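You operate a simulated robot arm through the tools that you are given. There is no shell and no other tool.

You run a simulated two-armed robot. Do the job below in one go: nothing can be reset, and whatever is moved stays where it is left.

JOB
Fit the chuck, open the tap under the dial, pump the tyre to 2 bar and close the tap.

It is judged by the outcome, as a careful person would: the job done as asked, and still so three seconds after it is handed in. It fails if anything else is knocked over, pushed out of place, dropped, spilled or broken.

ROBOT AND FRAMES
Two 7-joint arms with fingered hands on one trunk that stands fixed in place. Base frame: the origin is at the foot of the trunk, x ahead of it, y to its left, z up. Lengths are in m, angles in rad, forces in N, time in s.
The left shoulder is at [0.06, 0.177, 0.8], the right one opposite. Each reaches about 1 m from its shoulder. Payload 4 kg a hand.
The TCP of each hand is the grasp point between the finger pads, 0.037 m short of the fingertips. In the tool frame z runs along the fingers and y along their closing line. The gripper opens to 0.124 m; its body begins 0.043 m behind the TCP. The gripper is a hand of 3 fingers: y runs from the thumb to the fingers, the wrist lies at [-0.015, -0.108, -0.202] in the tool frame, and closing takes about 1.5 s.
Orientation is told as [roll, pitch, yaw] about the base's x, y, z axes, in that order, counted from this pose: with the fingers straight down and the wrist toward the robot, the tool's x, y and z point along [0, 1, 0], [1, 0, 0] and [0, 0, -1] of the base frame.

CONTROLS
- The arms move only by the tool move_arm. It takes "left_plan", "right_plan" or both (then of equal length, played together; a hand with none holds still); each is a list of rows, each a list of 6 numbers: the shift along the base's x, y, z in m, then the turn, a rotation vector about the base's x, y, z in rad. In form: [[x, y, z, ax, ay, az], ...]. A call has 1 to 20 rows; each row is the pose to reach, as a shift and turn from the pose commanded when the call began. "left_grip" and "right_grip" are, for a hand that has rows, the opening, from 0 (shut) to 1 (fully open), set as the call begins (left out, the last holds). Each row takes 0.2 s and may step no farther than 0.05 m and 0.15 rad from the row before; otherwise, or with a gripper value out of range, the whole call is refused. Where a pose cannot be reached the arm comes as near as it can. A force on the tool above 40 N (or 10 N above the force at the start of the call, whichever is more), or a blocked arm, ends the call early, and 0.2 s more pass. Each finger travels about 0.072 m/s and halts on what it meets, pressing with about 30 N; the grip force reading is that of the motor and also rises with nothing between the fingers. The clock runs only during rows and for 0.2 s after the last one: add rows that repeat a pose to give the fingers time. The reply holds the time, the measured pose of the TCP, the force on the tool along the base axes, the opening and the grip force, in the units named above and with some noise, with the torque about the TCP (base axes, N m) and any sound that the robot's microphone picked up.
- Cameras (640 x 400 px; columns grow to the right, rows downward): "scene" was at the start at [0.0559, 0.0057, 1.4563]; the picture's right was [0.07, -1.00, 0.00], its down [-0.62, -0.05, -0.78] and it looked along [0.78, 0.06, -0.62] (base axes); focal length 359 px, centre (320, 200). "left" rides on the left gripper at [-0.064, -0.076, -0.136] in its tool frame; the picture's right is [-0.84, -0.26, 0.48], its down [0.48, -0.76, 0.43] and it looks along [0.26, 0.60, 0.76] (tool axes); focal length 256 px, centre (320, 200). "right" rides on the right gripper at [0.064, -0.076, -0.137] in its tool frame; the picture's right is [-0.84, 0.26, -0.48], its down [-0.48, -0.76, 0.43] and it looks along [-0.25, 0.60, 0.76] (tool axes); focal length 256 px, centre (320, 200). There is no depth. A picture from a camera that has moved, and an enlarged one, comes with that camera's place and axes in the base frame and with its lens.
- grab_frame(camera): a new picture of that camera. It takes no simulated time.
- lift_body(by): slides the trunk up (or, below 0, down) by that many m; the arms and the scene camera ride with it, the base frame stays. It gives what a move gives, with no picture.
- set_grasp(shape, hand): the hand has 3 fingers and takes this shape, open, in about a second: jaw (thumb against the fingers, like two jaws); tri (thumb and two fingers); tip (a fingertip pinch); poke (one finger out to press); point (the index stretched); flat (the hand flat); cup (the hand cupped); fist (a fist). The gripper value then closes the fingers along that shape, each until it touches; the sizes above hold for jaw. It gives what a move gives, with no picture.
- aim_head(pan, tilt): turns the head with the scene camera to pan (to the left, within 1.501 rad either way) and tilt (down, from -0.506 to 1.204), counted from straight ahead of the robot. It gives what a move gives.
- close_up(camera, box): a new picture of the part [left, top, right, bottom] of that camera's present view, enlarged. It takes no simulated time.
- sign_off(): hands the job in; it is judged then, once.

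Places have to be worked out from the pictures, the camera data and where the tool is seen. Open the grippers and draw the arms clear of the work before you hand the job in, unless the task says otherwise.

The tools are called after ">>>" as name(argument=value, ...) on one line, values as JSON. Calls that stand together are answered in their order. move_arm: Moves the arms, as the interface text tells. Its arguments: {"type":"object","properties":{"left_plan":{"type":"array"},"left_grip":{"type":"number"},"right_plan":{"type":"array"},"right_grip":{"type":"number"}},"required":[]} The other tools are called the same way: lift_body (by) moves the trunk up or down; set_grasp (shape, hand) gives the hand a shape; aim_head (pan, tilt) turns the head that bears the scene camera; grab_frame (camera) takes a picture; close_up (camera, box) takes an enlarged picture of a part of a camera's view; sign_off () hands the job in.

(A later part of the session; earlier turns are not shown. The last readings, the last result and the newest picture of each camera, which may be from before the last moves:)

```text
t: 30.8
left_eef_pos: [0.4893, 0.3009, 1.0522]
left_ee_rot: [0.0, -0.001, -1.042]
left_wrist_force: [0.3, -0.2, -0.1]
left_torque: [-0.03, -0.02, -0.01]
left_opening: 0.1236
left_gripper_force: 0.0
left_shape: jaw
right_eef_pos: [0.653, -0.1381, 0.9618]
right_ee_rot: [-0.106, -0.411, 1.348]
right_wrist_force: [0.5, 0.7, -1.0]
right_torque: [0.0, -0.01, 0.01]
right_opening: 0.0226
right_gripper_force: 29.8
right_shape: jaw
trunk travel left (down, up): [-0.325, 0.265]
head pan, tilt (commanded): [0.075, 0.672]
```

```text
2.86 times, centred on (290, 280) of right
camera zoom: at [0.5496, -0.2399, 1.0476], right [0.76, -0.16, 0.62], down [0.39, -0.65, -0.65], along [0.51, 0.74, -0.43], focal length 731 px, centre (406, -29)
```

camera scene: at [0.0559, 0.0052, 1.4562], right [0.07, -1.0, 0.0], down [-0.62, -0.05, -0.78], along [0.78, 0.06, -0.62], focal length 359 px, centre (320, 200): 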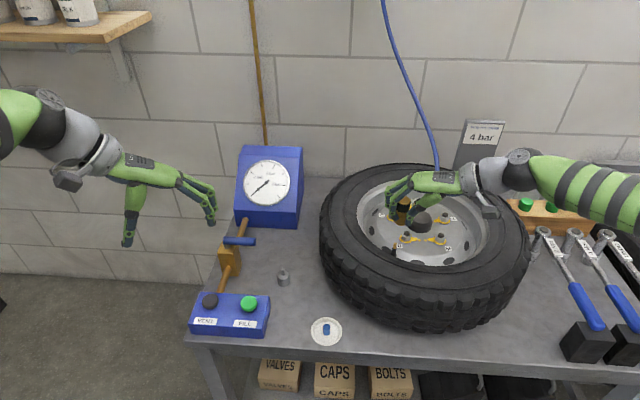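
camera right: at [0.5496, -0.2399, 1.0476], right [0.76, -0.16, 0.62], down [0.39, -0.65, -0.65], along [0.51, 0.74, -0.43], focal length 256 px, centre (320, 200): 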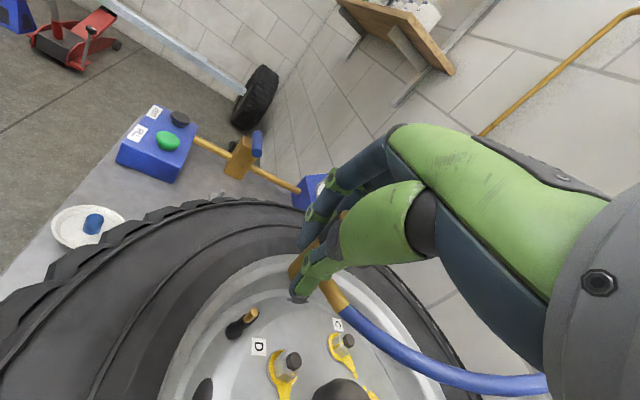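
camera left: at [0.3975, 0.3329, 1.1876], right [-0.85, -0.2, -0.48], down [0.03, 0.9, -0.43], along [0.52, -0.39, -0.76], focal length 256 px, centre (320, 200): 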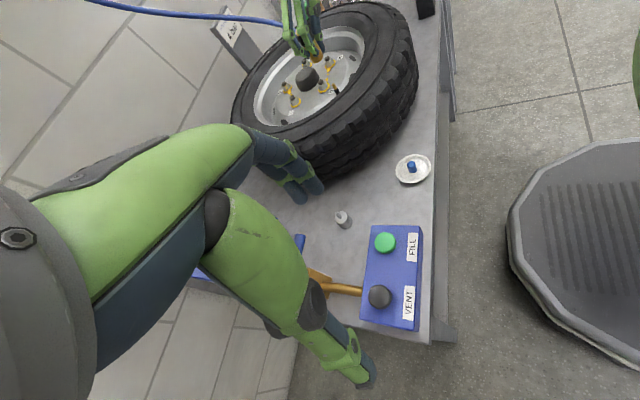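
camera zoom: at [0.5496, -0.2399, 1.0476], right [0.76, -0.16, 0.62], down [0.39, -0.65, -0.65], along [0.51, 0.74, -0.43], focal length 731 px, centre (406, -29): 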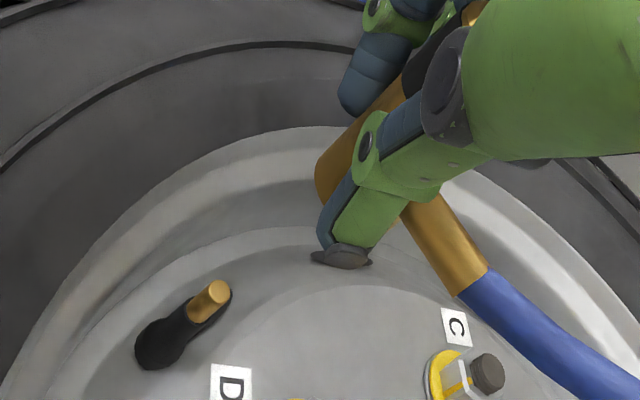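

Scene and left views put the stem tip at about (0.659, -0.1255, 0.853) and the chuck's bottom at about (0.6655, -0.130, 0.917), with the chuck vertical. I'll shift (-0.005, +0.005) and lower to about 2 cm above the tip.

>>> move_arm(right_plan=[[-0.0025, 0.0024, -0.01, 0, 0, 0], [-0.005, 0.0047, -0.025, 0, 0, 0], [-0.005, 0.0047, -0.042, 0, 0, 0], [-0.005, 0.0047, -0.042, 0, 0, 0]])

>>> close_up(camera="scene", box=[370, 190, 450, 270])

>>> close_up(camera="left", box=[290, 30, 370, 110])

>>> close_up(camera="right", box=[230, 210, 370, 330])

```text
t: 31.8
left_eef_pos: [0.4916, 0.302, 1.0505]
left_ee_rot: [-0.001, 0.0, -1.041]
left_wrist_force: [0.9, -0.1, 0.7]
left_torque: [0.0, 0.0, 0.01]
left_opening: 0.1237
left_gripper_force: 0.0
left_shape: jaw
right_eef_pos: [0.6494, -0.133, 0.9185]
right_ee_rot: [-0.108, -0.408, 1.349]
right_wrist_force: [-0.1, -0.1, -2.0]
right_torque: [-0.02, 0.0, 0.0]
right_opening: 0.0227
right_gripper_force: 30.2
right_shape: jaw
trunk travel left (down, up): [-0.325, 0.265]
head pan, tilt (commanded): [0.075, 0.672]
```

```text
5.00 times, centred on (410, 230) of scene
camera zoom: at [0.0561, 0.0055, 1.4563], right [0.07, -1.0, 0.0], down [-0.62, -0.05, -0.78], along [0.78, 0.06, -0.62], focal length 1793 px, centre (-130, 50)
```

zoom: 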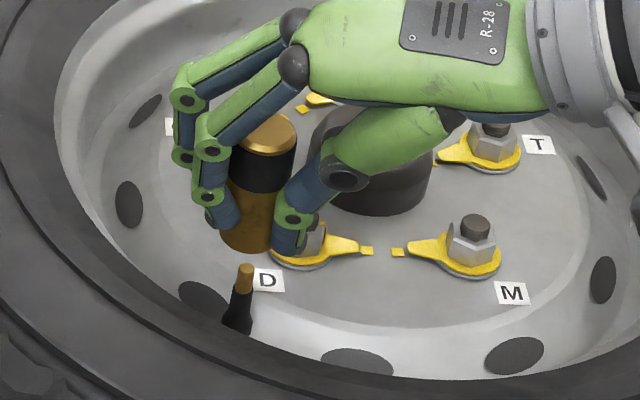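

```text
5.00 times, centred on (330, 70) of left
camera zoom: at [0.3977, 0.3334, 1.1871], right [-0.85, -0.2, -0.48], down [0.03, 0.9, -0.43], along [0.52, -0.39, -0.76], focal length 1280 px, centre (270, 850)
```

zoom: 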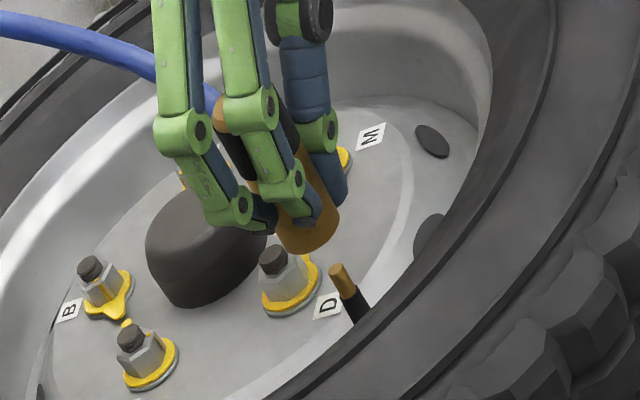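

```text
3.33 times, centred on (300, 270) of right
camera zoom: at [0.5456, -0.2344, 1.0049], right [0.76, -0.16, 0.62], down [0.39, -0.65, -0.65], along [0.51, 0.74, -0.43], focal length 853 px, centre (387, -33)
```

zoom: 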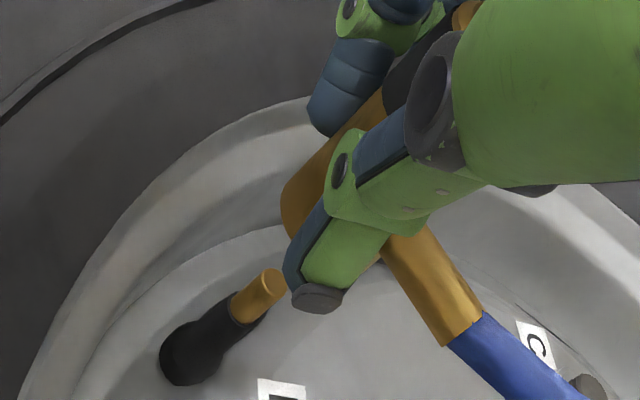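

The chuck's bottom is within about 2–3 mm of being over the tip. I'll nudge -2 mm in x, come down another 1.3 cm and look again.

>>> move_arm(right_plan=[[-0.001, 0, -0.006, 0, 0, 0], [-0.002, 0, -0.013, 0, 0, 0], [-0.002, 0, -0.013, 0, 0, 0]])

>>> close_up(camera="scene", box=[385, 215, 425, 255])

>>> close_up(camera="left", box=[310, 50, 370, 110])

>>> close_up(camera="right", box=[250, 220, 350, 310])

```text
t: 32.6
left_eef_pos: [0.4915, 0.3007, 1.0518]
left_ee_rot: [0.002, 0.0, -1.042]
left_wrist_force: [0.4, -0.3, -0.4]
left_torque: [0.0, 0.02, -0.04]
left_opening: 0.1238
left_gripper_force: 0.0
left_shape: jaw
right_eef_pos: [0.6469, -0.1322, 0.9067]
right_ee_rot: [-0.107, -0.408, 1.347]
right_wrist_force: [-1.2, 1.0, -1.5]
right_torque: [-0.02, 0.03, 0.01]
right_opening: 0.0223
right_gripper_force: 29.3
right_shape: jaw
trunk travel left (down, up): [-0.325, 0.265]
head pan, tilt (commanded): [0.075, 0.672]
```

```text
10.00 times, centred on (405, 235) of scene
camera zoom: at [0.056, 0.0056, 1.4563], right [0.07, -1.0, 0.0], down [-0.62, -0.05, -0.78], along [0.78, 0.06, -0.62], focal length 3587 px, centre (-530, -150)
```

zoom: 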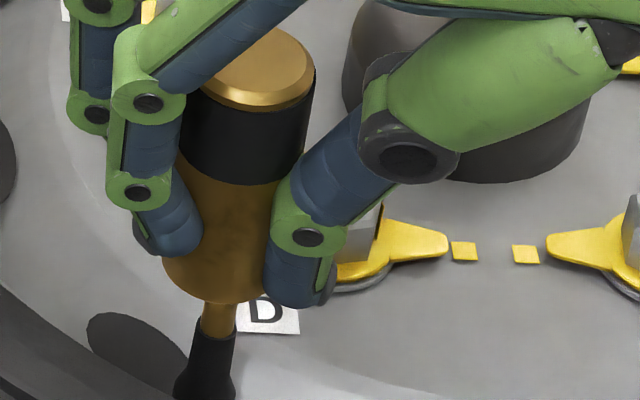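

```text
6.67 times, centred on (340, 80) of left
camera zoom: at [0.3977, 0.3335, 1.1871], right [-0.85, -0.2, -0.48], down [0.03, 0.9, -0.43], along [0.52, -0.39, -0.76], focal length 1707 px, centre (187, 1000)
```

zoom: 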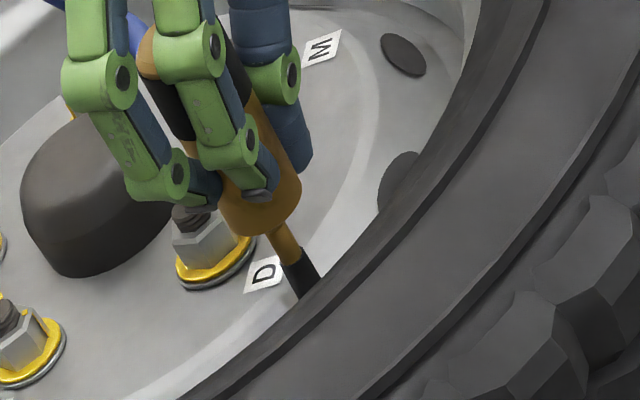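

```text
4.44 times, centred on (300, 265) of right
camera zoom: at [0.5437, -0.2342, 0.992], right [0.76, -0.16, 0.62], down [0.39, -0.65, -0.65], along [0.51, 0.74, -0.43], focal length 1138 px, centre (409, -89)
```

zoom: 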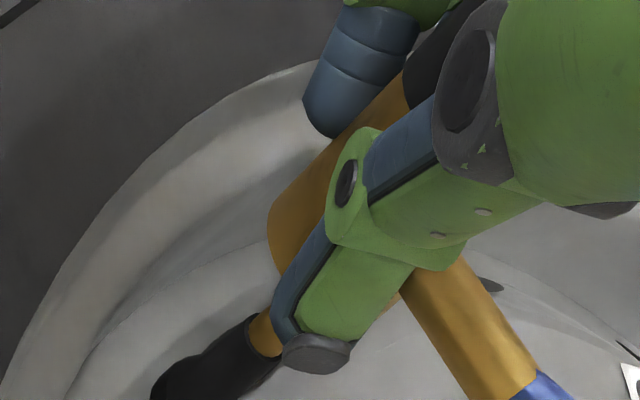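

In the scene view the chuck bottom sits about 2 mm toward +y of the stem's axis, and the other views agree to about 1 mm. I'll nudge -1 mm in y and lower gently while watching for contact.

>>> move_arm(right_plan=[[0, -0.0012, 0, 0, 0, 0], [0, -0.0012, -0.004, 0, 0, 0], [0, -0.0012, -0.008, 0, 0, 0], [0, -0.0012, -0.008, 0, 0, 0]])

>>> close_up(camera="scene", box=[385, 215, 425, 255])

>>> close_up(camera="left", box=[310, 50, 370, 110])

```text
t: 33.6
left_eef_pos: [0.4908, 0.3017, 1.0512]
left_ee_rot: [0.001, -0.001, -1.042]
left_wrist_force: [-0.2, 0.4, -0.1]
left_torque: [-0.02, 0.0, 0.02]
left_opening: 0.1235
left_gripper_force: 0.0
left_shape: jaw
right_eef_pos: [0.6476, -0.1337, 0.8969]
right_ee_rot: [-0.106, -0.407, 1.346]
right_wrist_force: [0.1, 0.3, -1.9]
right_torque: [0.0, 0.0, -0.01]
right_opening: 0.0224
right_gripper_force: 29.8
right_shape: jaw
trunk travel left (down, up): [-0.325, 0.265]
head pan, tilt (commanded): [0.075, 0.672]
```

```text
10.00 times, centred on (405, 235) of scene
camera zoom: at [0.056, 0.0056, 1.4563], right [0.07, -1.0, 0.0], down [-0.62, -0.05, -0.78], along [0.78, 0.06, -0.62], focal length 3587 px, centre (-530, -150)
```

zoom: 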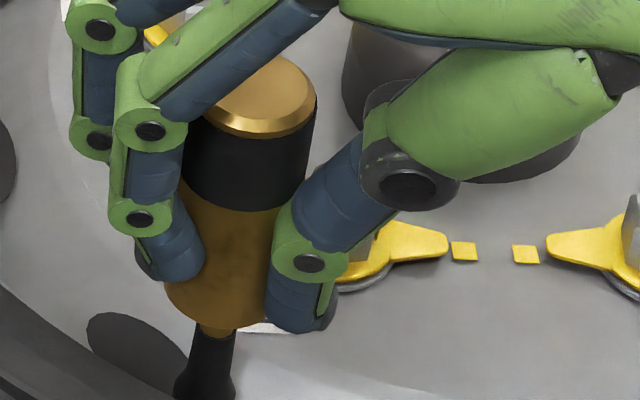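

```text
6.67 times, centred on (340, 80) of left
camera zoom: at [0.3977, 0.3335, 1.1871], right [-0.85, -0.2, -0.48], down [0.03, 0.9, -0.43], along [0.52, -0.39, -0.76], focal length 1707 px, centre (187, 1000)
```

zoom: 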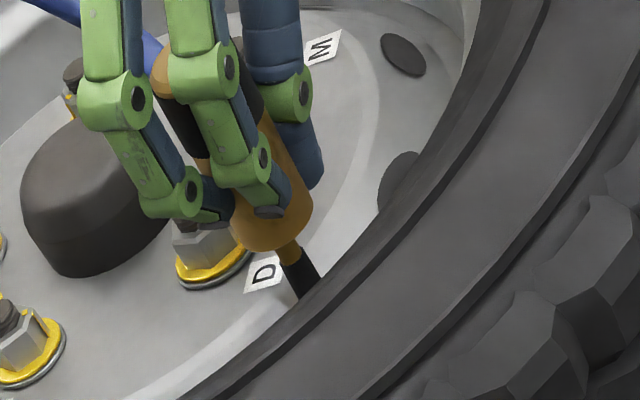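

The stem's brass tip is now going inside the chuck's bottom with no side force. I'll keep pressing down in small steps and watch for resistance or a click.

>>> move_arm(right_plan=[[0, 0, -0.003, 0, 0, 0], [0, 0, -0.006, 0, 0, 0], [0, 0, -0.008, 0, 0, 0], [0, 0, -0.008, 0, 0, 0]])

>>> close_up(camera="scene", box=[385, 215, 425, 255])

>>> close_up(camera="left", box=[310, 50, 370, 110])

>>> close_up(camera="right", box=[230, 210, 370, 330])

```text
t: 34.6
left_eef_pos: [0.4899, 0.3018, 1.0511]
left_ee_rot: [0.001, 0.001, -1.041]
left_wrist_force: [-0.5, -1.1, -0.2]
left_torque: [-0.01, 0.0, -0.03]
left_opening: 0.1236
left_gripper_force: 0.0
left_shape: jaw
right_eef_pos: [0.6479, -0.1331, 0.8903]
right_ee_rot: [-0.109, -0.41, 1.346]
right_wrist_force: [0.1, -1.6, 3.2]
right_torque: [-0.03, -0.09, -0.03]
right_opening: 0.0225
right_gripper_force: 29.7
right_shape: jaw
trunk travel left (down, up): [-0.325, 0.265]
head pan, tilt (commanded): [0.075, 0.672]
```

```text
10.00 times, centred on (405, 235) of scene
camera zoom: at [0.0558, 0.0055, 1.4563], right [0.07, -1.0, 0.0], down [-0.62, -0.05, -0.78], along [0.78, 0.06, -0.62], focal length 3587 px, centre (-530, -150)
```

zoom: 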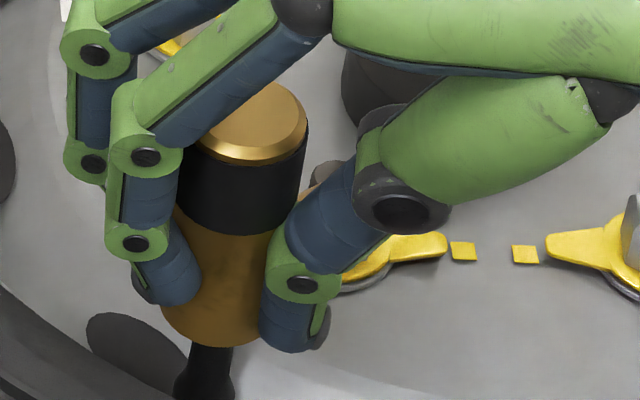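

```text
6.67 times, centred on (340, 80) of left
camera zoom: at [0.3976, 0.3334, 1.1872], right [-0.85, -0.2, -0.48], down [0.03, 0.9, -0.43], along [0.52, -0.39, -0.76], focal length 1707 px, centre (187, 1000)
```

zoom: 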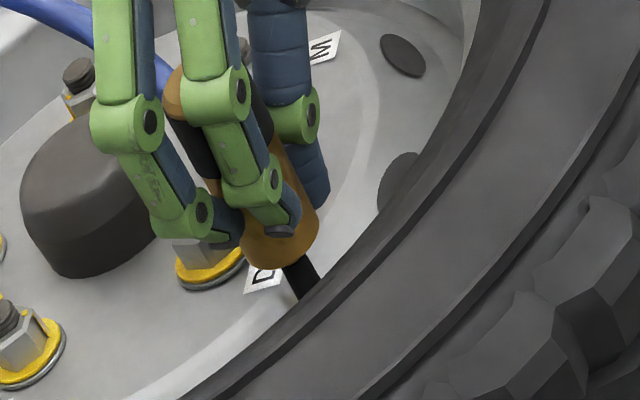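

```text
3.33 times, centred on (300, 270) of right
camera zoom: at [0.5437, -0.2353, 0.9762], right [0.76, -0.17, 0.62], down [0.39, -0.65, -0.65], along [0.51, 0.74, -0.43], focal length 853 px, centre (387, -33)
```

zoom: 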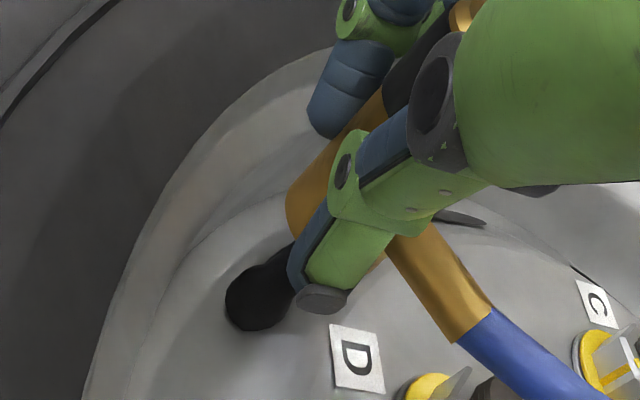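

Resistance is starting at about +5 N, with the stem's brass fully inside. I'll press a little further to seat it.

>>> move_arm(right_plan=[[0, 0, -0.002, 0, 0, 0], [0, 0, -0.004, 0, 0, 0], [0, 0, -0.004, 0, 0, 0]])

>>> close_up(camera="scene", box=[385, 215, 425, 255])

>>> close_up(camera="left", box=[310, 50, 370, 110])

```text
t: 35.4
left_eef_pos: [0.4912, 0.3008, 1.0502]
left_ee_rot: [0.0, 0.0, -1.042]
left_wrist_force: [0.4, 0.0, 0.5]
left_torque: [-0.04, 0.03, 0.02]
left_opening: 0.1236
left_gripper_force: 0.1
left_shape: jaw
right_eef_pos: [0.6475, -0.1336, 0.8858]
right_ee_rot: [-0.107, -0.408, 1.345]
right_wrist_force: [2.1, -3.4, 0.0]
right_torque: [-0.08, -0.1, -0.09]
right_opening: 0.0221
right_gripper_force: 29.5
right_shape: jaw
trunk travel left (down, up): [-0.325, 0.265]
head pan, tilt (commanded): [0.075, 0.672]
```

```text
10.00 times, centred on (405, 235) of scene
camera zoom: at [0.0561, 0.0054, 1.4562], right [0.07, -1.0, 0.0], down [-0.62, -0.05, -0.78], along [0.78, 0.06, -0.62], focal length 3587 px, centre (-530, -150)
```

zoom: 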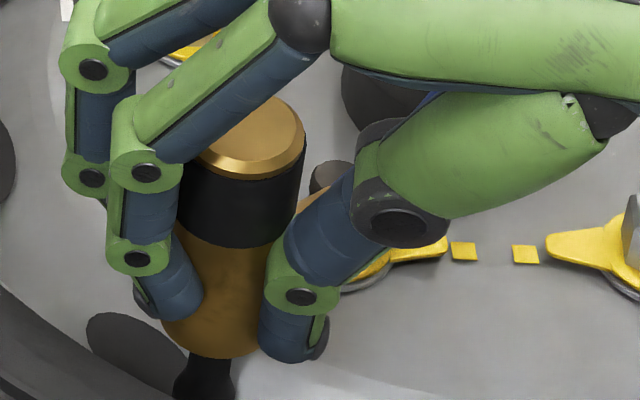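

```text
6.67 times, centred on (340, 80) of left
camera zoom: at [0.3978, 0.3333, 1.1871], right [-0.85, -0.2, -0.48], down [0.03, 0.9, -0.43], along [0.52, -0.39, -0.76], focal length 1707 px, centre (187, 1000)
```

zoom: 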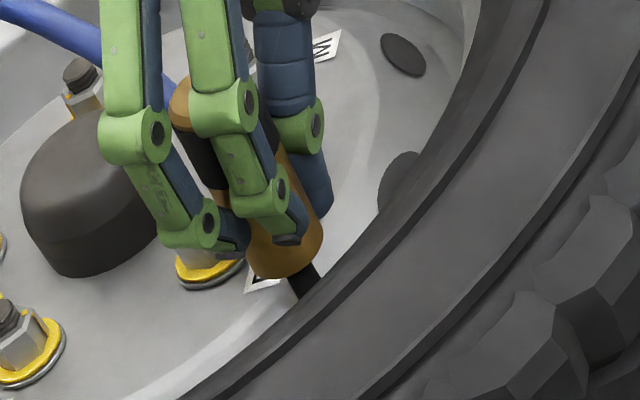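

The chuck slid down further with only a slight side force. I'll relieve that with a 1 mm nudge toward -y and continue down.

>>> move_arm(right_plan=[[0.0005, -0.001, -0.001, 0, 0, 0], [0.0005, -0.001, -0.003, 0, 0, 0], [0.0005, -0.001, -0.005, 0, 0, 0], [0.0005, -0.001, -0.005, 0, 0, 0]])

>>> close_up(camera="scene", box=[385, 215, 425, 255])

>>> close_up(camera="left", box=[310, 50, 370, 110])

```text
t: 36.4
left_eef_pos: [0.4909, 0.3015, 1.05]
left_ee_rot: [0.0, 0.0, -1.041]
left_wrist_force: [0.0, 0.0, -0.3]
left_torque: [0.03, -0.02, 0.02]
left_opening: 0.1241
left_gripper_force: 0.3
left_shape: jaw
right_eef_pos: [0.6482, -0.1349, 0.8798]
right_ee_rot: [-0.106, -0.409, 1.348]
right_wrist_force: [1.1, -1.1, -0.3]
right_torque: [-0.04, -0.06, -0.03]
right_opening: 0.0218
right_gripper_force: 30.2
right_shape: jaw
trunk travel left (down, up): [-0.325, 0.265]
head pan, tilt (commanded): [0.075, 0.672]
```

```text
10.00 times, centred on (405, 235) of scene
camera zoom: at [0.056, 0.0056, 1.4562], right [0.07, -1.0, 0.0], down [-0.62, -0.05, -0.78], along [0.78, 0.06, -0.62], focal length 3587 px, centre (-530, -150)
```

zoom: 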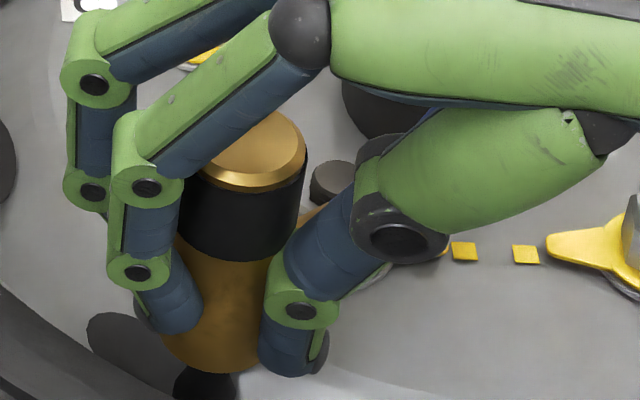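

```text
6.67 times, centred on (340, 80) of left
camera zoom: at [0.3977, 0.3335, 1.1871], right [-0.85, -0.2, -0.48], down [0.03, 0.9, -0.43], along [0.52, -0.39, -0.76], focal length 1707 px, centre (187, 1000)
```

zoom: 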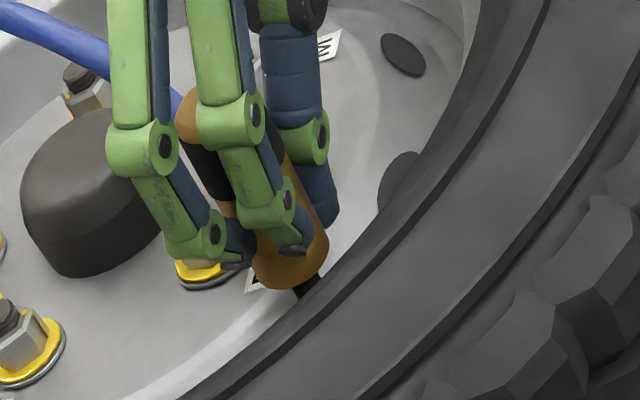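

It's still sliding freely, with the chuck about 2 cm over the stem. I'll continue down in small steps until I feel the seat.

>>> move_arm(right_plan=[[0, -0.0003, -0.002, 0, 0, 0], [0, -0.0003, -0.004, 0, 0, 0], [0, -0.0003, -0.004, 0, 0, 0]])

>>> close_up(camera="scene", box=[380, 215, 430, 265])

>>> close_up(camera="right", box=[230, 210, 370, 330])

```text
t: 37.2
left_eef_pos: [0.4905, 0.3012, 1.051]
left_ee_rot: [0.001, -0.001, -1.042]
left_wrist_force: [1.6, 0.1, 0.6]
left_torque: [-0.02, -0.01, 0.03]
left_opening: 0.1237
left_gripper_force: 0.1
left_shape: jaw
right_eef_pos: [0.6481, -0.1342, 0.8773]
right_ee_rot: [-0.106, -0.41, 1.347]
right_wrist_force: [1.4, -0.8, -1.0]
right_torque: [-0.01, -0.05, -0.03]
right_opening: 0.0219
right_gripper_force: 29.8
right_shape: jaw
trunk travel left (down, up): [-0.325, 0.265]
head pan, tilt (commanded): [0.075, 0.672]
```

```text
8.00 times, centred on (405, 240) of scene
camera zoom: at [0.056, 0.0055, 1.4563], right [0.07, -1.0, 0.0], down [-0.62, -0.05, -0.78], along [0.78, 0.06, -0.62], focal length 2869 px, centre (-360, -120)
```

zoom: 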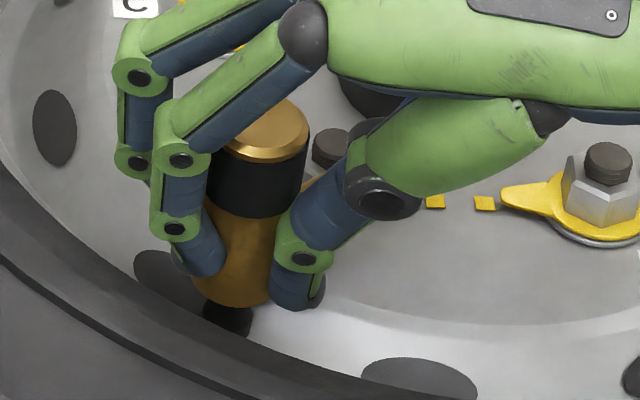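

```text
3.33 times, centred on (300, 270) of right
camera zoom: at [0.5443, -0.2368, 0.9629], right [0.76, -0.16, 0.62], down [0.39, -0.65, -0.65], along [0.51, 0.74, -0.43], focal length 853 px, centre (387, -33)
```

zoom: 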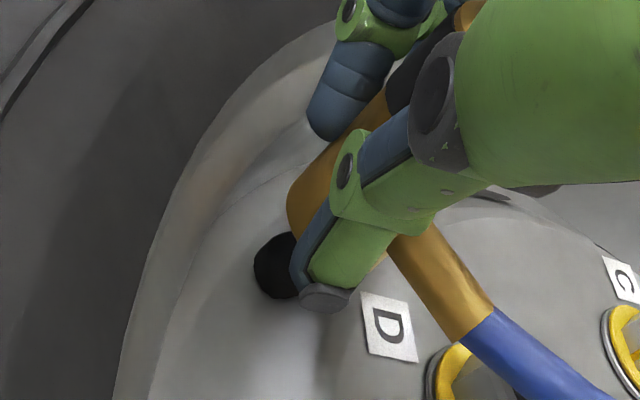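

There's still no stop, and the chuck's lower rim is near the stem's wider rubber foot. I'll take another small step down.

>>> move_arm(right_plan=[[0, 0, -0.002, 0, 0, 0], [0, 0, -0.004, 0, 0, 0], [0, 0, -0.006, 0, 0, 0], [0, 0, -0.006, 0, 0, 0]])

>>> close_up(camera="scene", box=[380, 215, 430, 265])

>>> close_up(camera="right", box=[230, 210, 370, 330])

>>> close_up(camera="left", box=[310, 50, 370, 110])

```text
t: 38.2
left_eef_pos: [0.4895, 0.3018, 1.0512]
left_ee_rot: [0.0, -0.001, -1.041]
left_wrist_force: [-0.2, -0.1, -0.1]
left_torque: [0.04, 0.0, 0.02]
left_opening: 0.1235
left_gripper_force: 0.1
left_shape: jaw
right_eef_pos: [0.6482, -0.1349, 0.8729]
right_ee_rot: [-0.109, -0.41, 1.348]
right_wrist_force: [-2.4, -5.0, 13.8]
right_torque: [0.03, -0.09, -0.05]
right_opening: 0.0211
right_gripper_force: 29.7
right_shape: jaw
trunk travel left (down, up): [-0.325, 0.265]
head pan, tilt (commanded): [0.075, 0.672]
```

```text
8.00 times, centred on (405, 240) of scene
camera zoom: at [0.0547, 0.0053, 1.4565], right [0.07, -1.0, 0.0], down [-0.62, -0.05, -0.78], along [0.78, 0.06, -0.62], focal length 2869 px, centre (-360, -120)
```

zoom: 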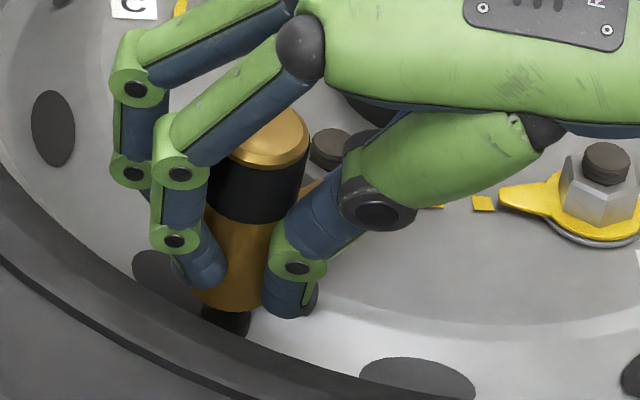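

```text
3.33 times, centred on (300, 270) of right
camera zoom: at [0.5436, -0.2371, 0.9583], right [0.76, -0.17, 0.63], down [0.39, -0.65, -0.65], along [0.51, 0.74, -0.43], focal length 853 px, centre (387, -33)
```

zoom: 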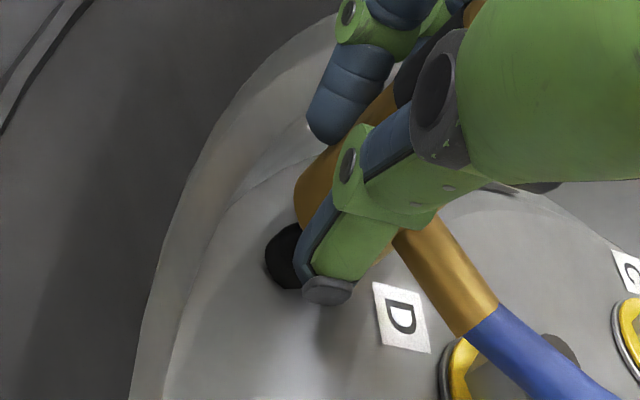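

```text
6.67 times, centred on (340, 80) of left
camera zoom: at [0.3967, 0.3332, 1.1877], right [-0.85, -0.2, -0.48], down [0.03, 0.9, -0.43], along [0.52, -0.39, -0.76], focal length 1707 px, centre (187, 1000)
```

zoom: 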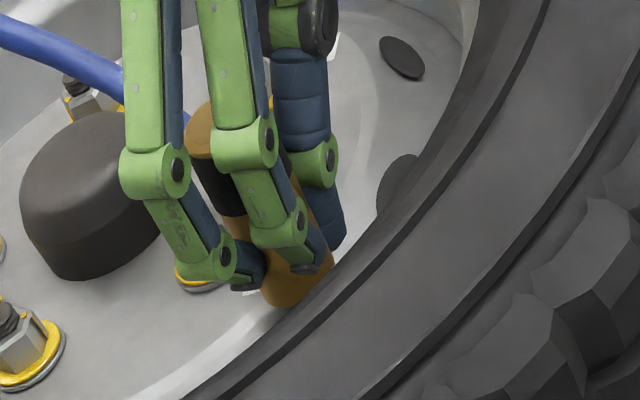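

There's now a firm upward reaction of about 16 N, so the chuck has met its seat. I'll press a little harder to make sure it's fully home and listen for a click.

>>> move_arm(right_plan=[[0, 0, -0.0015, 0, 0, 0], [0, 0, -0.003, 0, 0, 0], [0, 0, -0.003, 0, 0, 0]])

>>> close_up(camera="scene", box=[380, 215, 430, 265])

>>> close_up(camera="scene", box=[225, 140, 315, 230])

```text
t: 39.0
left_eef_pos: [0.4891, 0.2995, 1.0514]
left_ee_rot: [0.002, 0.001, -1.043]
left_wrist_force: [0.1, 0.2, 0.4]
left_torque: [0.05, -0.02, 0.0]
left_opening: 0.1235
left_gripper_force: 0.0
left_shape: jaw
right_eef_pos: [0.6467, -0.1359, 0.8701]
right_ee_rot: [-0.109, -0.409, 1.349]
right_wrist_force: [-5.9, -11.3, 27.4]
right_torque: [-0.15, -0.1, -0.1]
right_opening: 0.0198
right_gripper_force: 30.1
right_shape: jaw
trunk travel left (down, up): [-0.325, 0.265]
head pan, tilt (commanded): [0.075, 0.672]
```

```text
8.00 times, centred on (405, 240) of scene
camera zoom: at [0.0534, 0.005, 1.4565], right [0.07, -1.0, 0.0], down [-0.62, -0.05, -0.78], along [0.78, 0.06, -0.62], focal length 2869 px, centre (-360, -120)
```

zoom: 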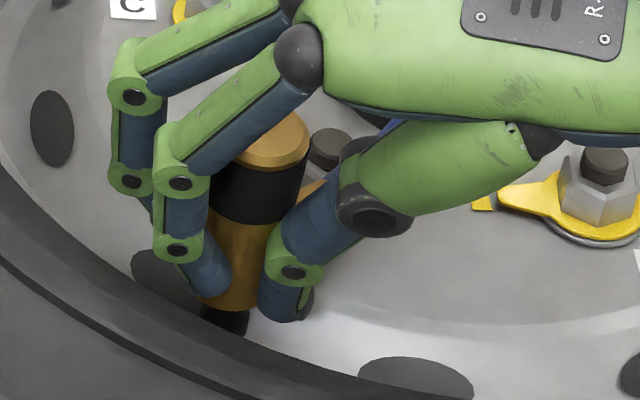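

```text
4.44 times, centred on (270, 185) of scene
camera zoom: at [0.0534, 0.005, 1.4565], right [0.07, -1.0, 0.0], down [-0.62, -0.05, -0.78], along [0.78, 0.06, -0.62], focal length 1594 px, centre (542, 267)
```

zoom: 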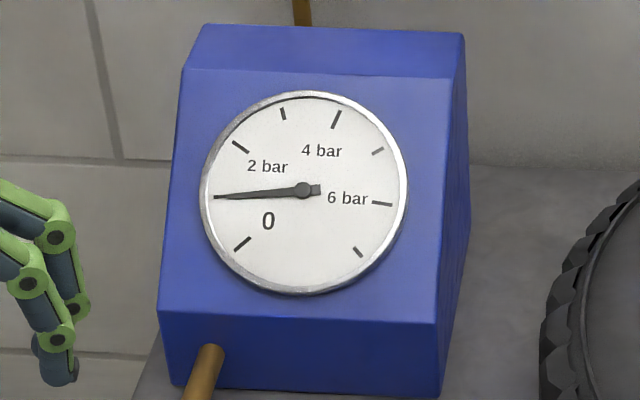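

The dial needle has jumped from 0 to about 1 bar, so the chuck is sealed on the valve. I'll ease off the downward force and see whether it stays at 1 bar.

>>> move_arm(right_plan=[[0, 0, 0.0025, 0, 0, 0], [0, 0, 0.005, 0, 0, 0], [0, 0, 0.005, 0, 0, 0]])

>>> close_up(camera="scene", box=[225, 140, 315, 230])

>>> close_up(camera="scene", box=[380, 215, 430, 265])

```text
t: 39.8
left_eef_pos: [0.4891, 0.3007, 1.0508]
left_ee_rot: [0.0, 0.0, -1.042]
left_wrist_force: [-0.7, 0.0, 0.3]
left_torque: [-0.03, 0.03, -0.03]
left_opening: 0.1234
left_gripper_force: 0.0
left_shape: jaw
right_eef_pos: [0.6475, -0.1355, 0.8717]
right_ee_rot: [-0.105, -0.41, 1.347]
right_wrist_force: [-4.4, -6.8, 1.4]
right_torque: [-0.27, 0.13, -0.02]
right_opening: 0.0196
right_gripper_force: 30.0
right_shape: jaw
trunk travel left (down, up): [-0.325, 0.265]
head pan, tilt (commanded): [0.075, 0.672]
```

```text
4.44 times, centred on (270, 185) of scene
camera zoom: at [0.0554, 0.0052, 1.456], right [0.07, -1.0, 0.0], down [-0.62, -0.05, -0.78], along [0.78, 0.06, -0.62], focal length 1594 px, centre (542, 267)
```

zoom: 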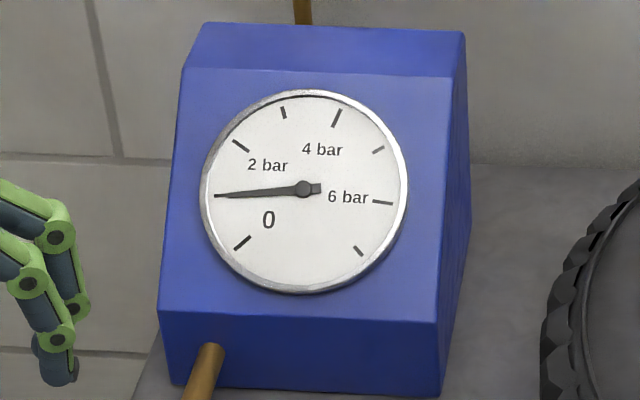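

```text
8.00 times, centred on (405, 240) of scene
camera zoom: at [0.0554, 0.0052, 1.456], right [0.07, -1.0, 0.0], down [-0.62, -0.05, -0.78], along [0.78, 0.06, -0.62], focal length 2869 px, centre (-360, -120)
```

zoom: 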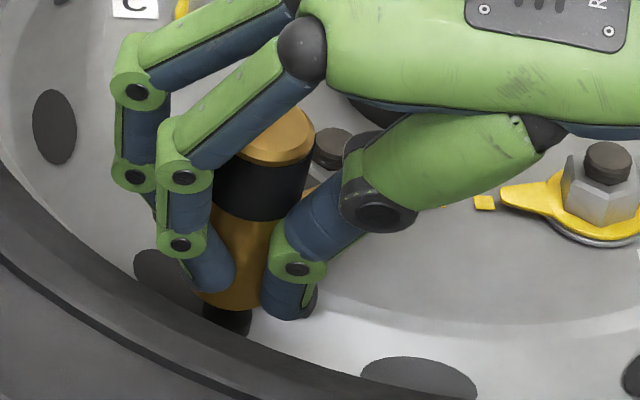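

The needle holds at 1 bar, so the chuck seems latched. I'll open the right hand around it without moving and check that it stays put.

>>> move_arm(right_plan=[[0, 0, 0, 0, 0, 0], [0, 0, 0, 0, 0, 0], [0, 0, 0, 0, 0, 0], [0, 0, 0, 0, 0, 0]], right_grip=0.45)

>>> close_up(camera="scene", box=[225, 140, 315, 230])

>>> close_up(camera="scene", box=[380, 215, 430, 265])

>>> close_up(camera="left", box=[310, 50, 370, 110])

```text
t: 40.8
left_eef_pos: [0.4916, 0.3002, 1.052]
left_ee_rot: [-0.002, -0.001, -1.04]
left_wrist_force: [-0.5, 0.2, 0.3]
left_torque: [0.0, 0.0, 0.0]
left_opening: 0.1237
left_gripper_force: 0.1
left_shape: jaw
right_eef_pos: [0.6483, -0.1347, 0.8729]
right_ee_rot: [-0.109, -0.408, 1.347]
right_wrist_force: [2.1, -1.4, 0.7]
right_torque: [-0.04, -0.02, -0.04]
right_opening: 0.0555
right_gripper_force: 0.1
right_shape: jaw
trunk travel left (down, up): [-0.325, 0.265]
head pan, tilt (commanded): [0.075, 0.672]
```

```text
4.44 times, centred on (270, 185) of scene
camera zoom: at [0.056, 0.0056, 1.4563], right [0.07, -1.0, 0.0], down [-0.62, -0.05, -0.78], along [0.78, 0.06, -0.62], focal length 1594 px, centre (542, 267)
```

zoom: 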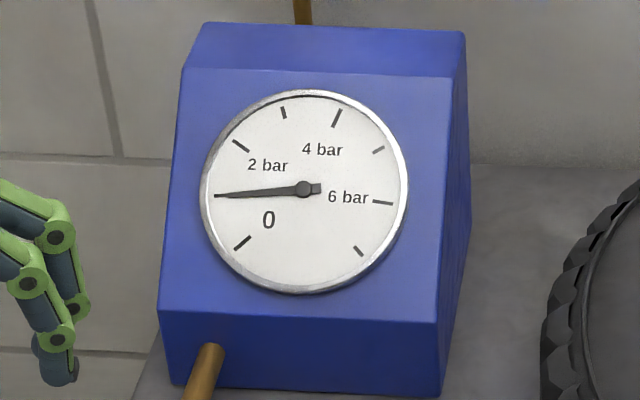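

```text
8.00 times, centred on (405, 240) of scene
camera zoom: at [0.056, 0.0056, 1.4563], right [0.07, -1.0, 0.0], down [-0.62, -0.05, -0.78], along [0.78, 0.06, -0.62], focal length 2869 px, centre (-360, -120)
```

zoom: 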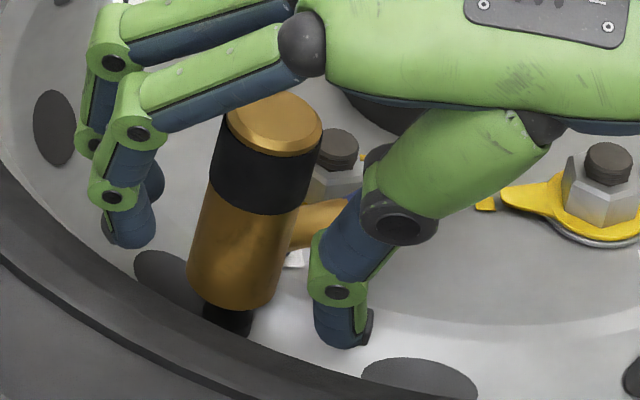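

```text
6.67 times, centred on (340, 80) of left
camera zoom: at [0.3977, 0.3335, 1.1871], right [-0.85, -0.2, -0.48], down [0.03, 0.9, -0.43], along [0.52, -0.39, -0.76], focal length 1707 px, centre (187, 1000)
```

zoom: 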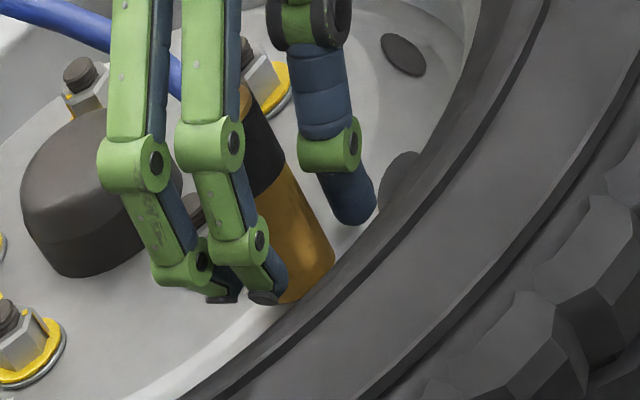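

The chuck stays on by itself with only a slight lean, and the dial still reads 1 bar. I'll lift the right hand straight up clear of it.

>>> move_arm(right_plan=[[0, 0, 0.008, 0, 0, 0], [0, 0, 0.02, 0, 0, 0], [0, 0, 0.04, 0, 0, 0], [0, 0, 0.065, 0, 0, 0], [0, 0, 0.1, 0, 0, 0]])

>>> grab_frame(camera="scene")

>>> close_up(camera="left", box=[290, 20, 370, 100])

```text
t: 42.0
left_eef_pos: [0.4895, 0.3018, 1.0497]
left_ee_rot: [0.0, 0.001, -1.042]
left_wrist_force: [0.6, 0.7, 0.8]
left_torque: [0.0, 0.0, -0.01]
left_opening: 0.1236
left_gripper_force: 0.0
left_shape: jaw
right_eef_pos: [0.6483, -0.1347, 0.9745]
right_ee_rot: [-0.107, -0.41, 1.348]
right_wrist_force: [0.2, 0.0, -0.5]
right_torque: [-0.02, 0.01, 0.02]
right_opening: 0.0554
right_gripper_force: 0.0
right_shape: jaw
trunk travel left (down, up): [-0.325, 0.265]
head pan, tilt (commanded): [0.075, 0.672]
```

```text
taken
camera scene: at [0.0557, 0.0057, 1.4562], right [0.07, -1.0, 0.0], down [-0.62, -0.05, -0.78], along [0.78, 0.06, -0.62], focal length 359 px, centre (320, 200)
```

scene: 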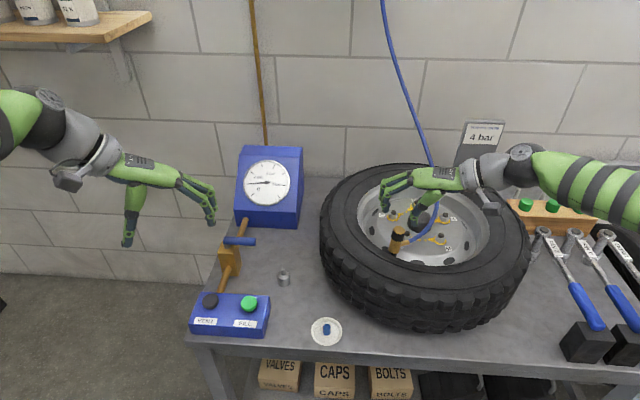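

```text
5.00 times, centred on (330, 60) of left
camera zoom: at [0.3974, 0.3337, 1.1871], right [-0.85, -0.2, -0.48], down [0.03, 0.9, -0.43], along [0.52, -0.39, -0.76], focal length 1280 px, centre (270, 900)
```

zoom: 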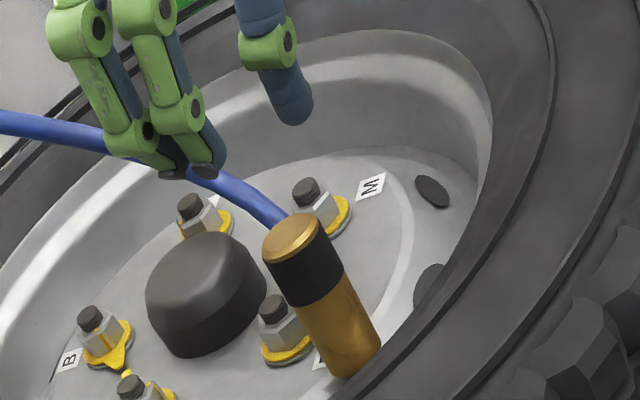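

The hand is clear and the chuck remains on the valve. I'll draw the right arm back toward the robot and out to the right, away from the hose and wheel, and recheck the dial.

>>> move_arm(right_plan=[[-0.04, 0.0, 0.02, 0, 0, 0], [-0.08, 0.0, 0.04, 0, 0, 0], [-0.12, -0.02, 0.05, 0, 0, 0], [-0.15, -0.055, 0.06, 0, 0, 0], [-0.17, -0.095, 0.07, 0, 0, 0], [-0.19, -0.135, 0.08, 0, 0, 0], [-0.2, -0.18, 0.08, 0, 0, 0]])

>>> grab_frame(camera="scene")

>>> close_up(camera="scene", box=[225, 140, 315, 230])

>>> close_up(camera="scene", box=[370, 200, 450, 270])

```text
t: 43.6
left_eef_pos: [0.4908, 0.3003, 1.0511]
left_ee_rot: [0.0, -0.001, -1.043]
left_wrist_force: [0.0, 0.8, -0.2]
left_torque: [0.02, 0.0, 0.02]
left_opening: 0.1237
left_gripper_force: 0.0
left_shape: jaw
right_eef_pos: [0.4469, -0.3164, 1.0547]
right_ee_rot: [-0.106, -0.409, 1.347]
right_wrist_force: [0.0, 0.2, 0.7]
right_torque: [0.0, -0.05, 0.0]
right_opening: 0.0556
right_gripper_force: 0.1
right_shape: jaw
trunk travel left (down, up): [-0.325, 0.265]
head pan, tilt (commanded): [0.075, 0.672]
```

```text
taken
camera scene: at [0.0557, 0.0052, 1.4563], right [0.07, -1.0, 0.0], down [-0.62, -0.05, -0.78], along [0.78, 0.06, -0.62], focal length 359 px, centre (320, 200)
```

scene: 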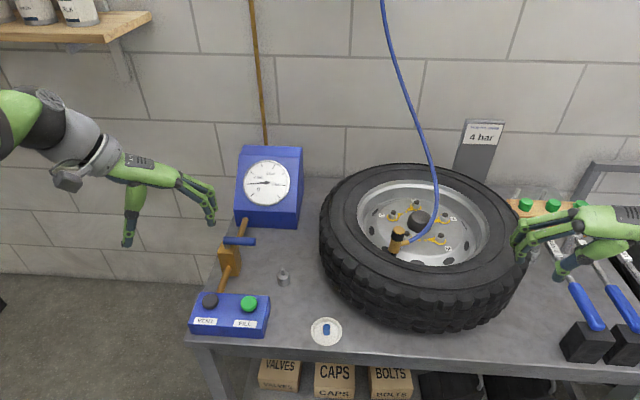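

```text
4.44 times, centred on (270, 185) of scene
camera zoom: at [0.0557, 0.0052, 1.4563], right [0.07, -1.0, 0.0], down [-0.62, -0.05, -0.78], along [0.78, 0.06, -0.62], focal length 1594 px, centre (542, 267)
```

zoom: 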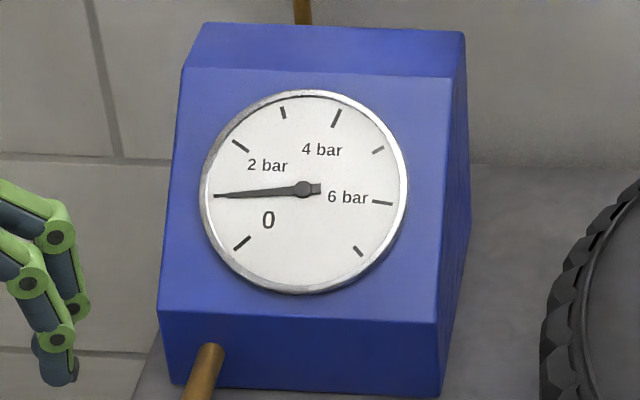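

```text
5.71 times, centred on (410, 235) of scene
camera zoom: at [0.0557, 0.0052, 1.4563], right [0.07, -1.0, 0.0], down [-0.62, -0.05, -0.78], along [0.78, 0.06, -0.62], focal length 2050 px, centre (-194, 0)
```

zoom: 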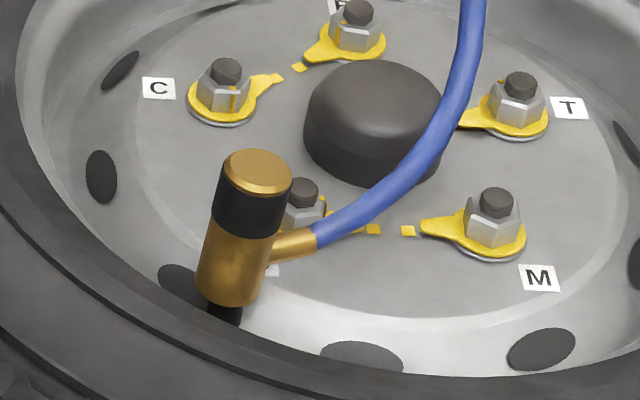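

The chuck is on and the dial holds at 1 bar. Next is the tap, so I'll take enlarged views of its lever and body to see which way it opens.

>>> close_up(camera="scene", box=[205, 210, 275, 280])

>>> close_up(camera="left", box=[260, 180, 440, 340])

>>> grab_frame(camera="left")

```text
5.71 times, centred on (240, 245) of scene
camera zoom: at [0.0557, 0.0052, 1.4563], right [0.07, -1.0, 0.0], down [-0.62, -0.05, -0.78], along [0.78, 0.06, -0.62], focal length 2050 px, centre (777, -57)
```

zoom: 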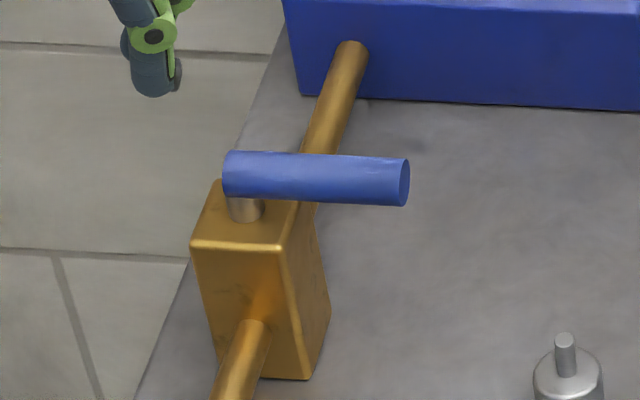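

```text
2.50 times, centred on (350, 260) of left
camera zoom: at [0.3973, 0.3332, 1.1873], right [-0.85, -0.2, -0.48], down [0.03, 0.9, -0.43], along [0.52, -0.39, -0.76], focal length 640 px, centre (245, 50)
```

zoom: 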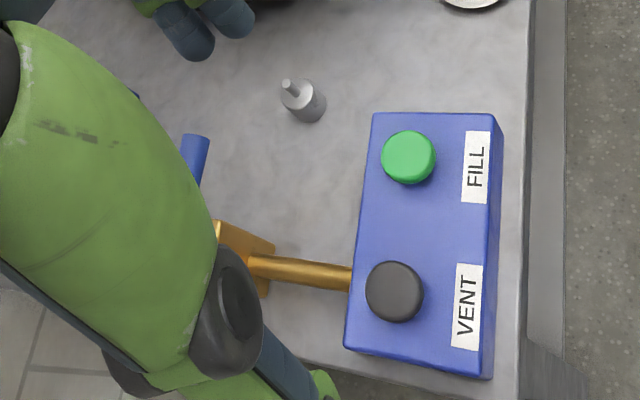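

```text
taken
camera left: at [0.3973, 0.3332, 1.1873], right [-0.85, -0.2, -0.48], down [0.03, 0.9, -0.43], along [0.52, -0.39, -0.76], focal length 256 px, centre (320, 200)
```

left: 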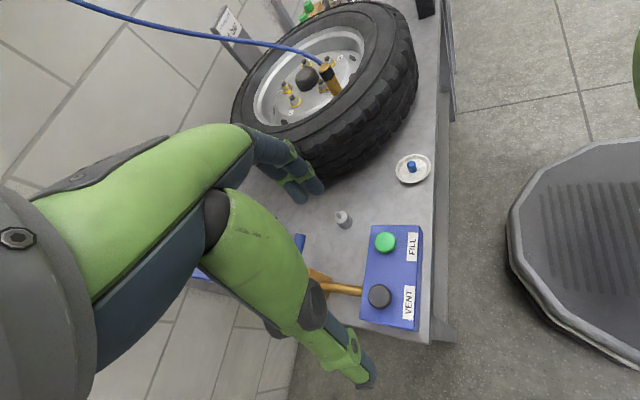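

The lever pivots at its left end above the valve body, and lying across the pipe means closed. No stop is visible. I'll shape the left hand to a single pressing finger and see where its tip lies.

>>> set_grasp(hand="left", shape="poke")

>>> close_up(camera="scene", box=[40, 130, 240, 260])

>>> grab_frame(camera="left")

```text
t: 44.5
left_eef_pos: [0.4911, 0.3015, 1.0497]
left_ee_rot: [0.0, 0.0, -1.041]
left_wrist_force: [0.6, 0.4, 0.1]
left_torque: [0.0, -0.01, 0.0]
left_opening: 0.0001
left_gripper_force: 0.1
left_shape: poke
right_eef_pos: [0.4482, -0.3152, 1.0547]
right_ee_rot: [-0.105, -0.408, 1.348]
right_wrist_force: [0.4, -0.2, -0.1]
right_torque: [-0.01, -0.02, 0.03]
right_opening: 0.0556
right_gripper_force: 0.0
right_shape: jaw
trunk travel left (down, up): [-0.325, 0.265]
head pan, tilt (commanded): [0.075, 0.672]
```

```text
3.08 times, centred on (140, 195) of scene
camera zoom: at [0.0558, 0.0055, 1.4563], right [0.07, -1.0, 0.0], down [-0.62, -0.05, -0.78], along [0.78, 0.06, -0.62], focal length 1104 px, centre (874, 215)
```

zoom: 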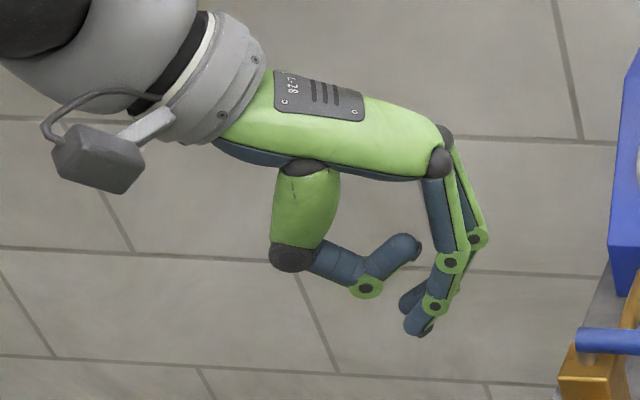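

```text
taken
camera left: at [0.3975, 0.3334, 1.1872], right [-0.85, -0.2, -0.48], down [0.03, 0.9, -0.43], along [0.52, -0.39, -0.76], focal length 256 px, centre (320, 200)
```

left: 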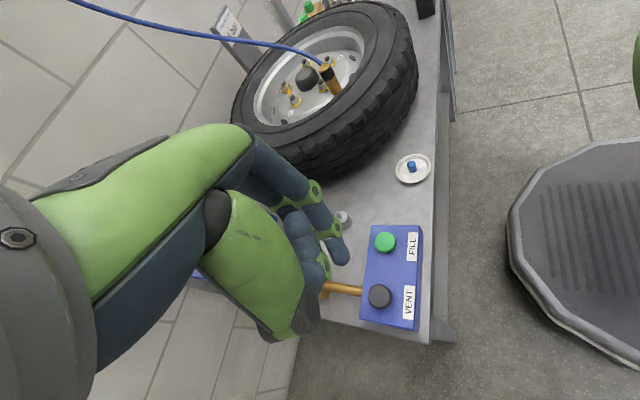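

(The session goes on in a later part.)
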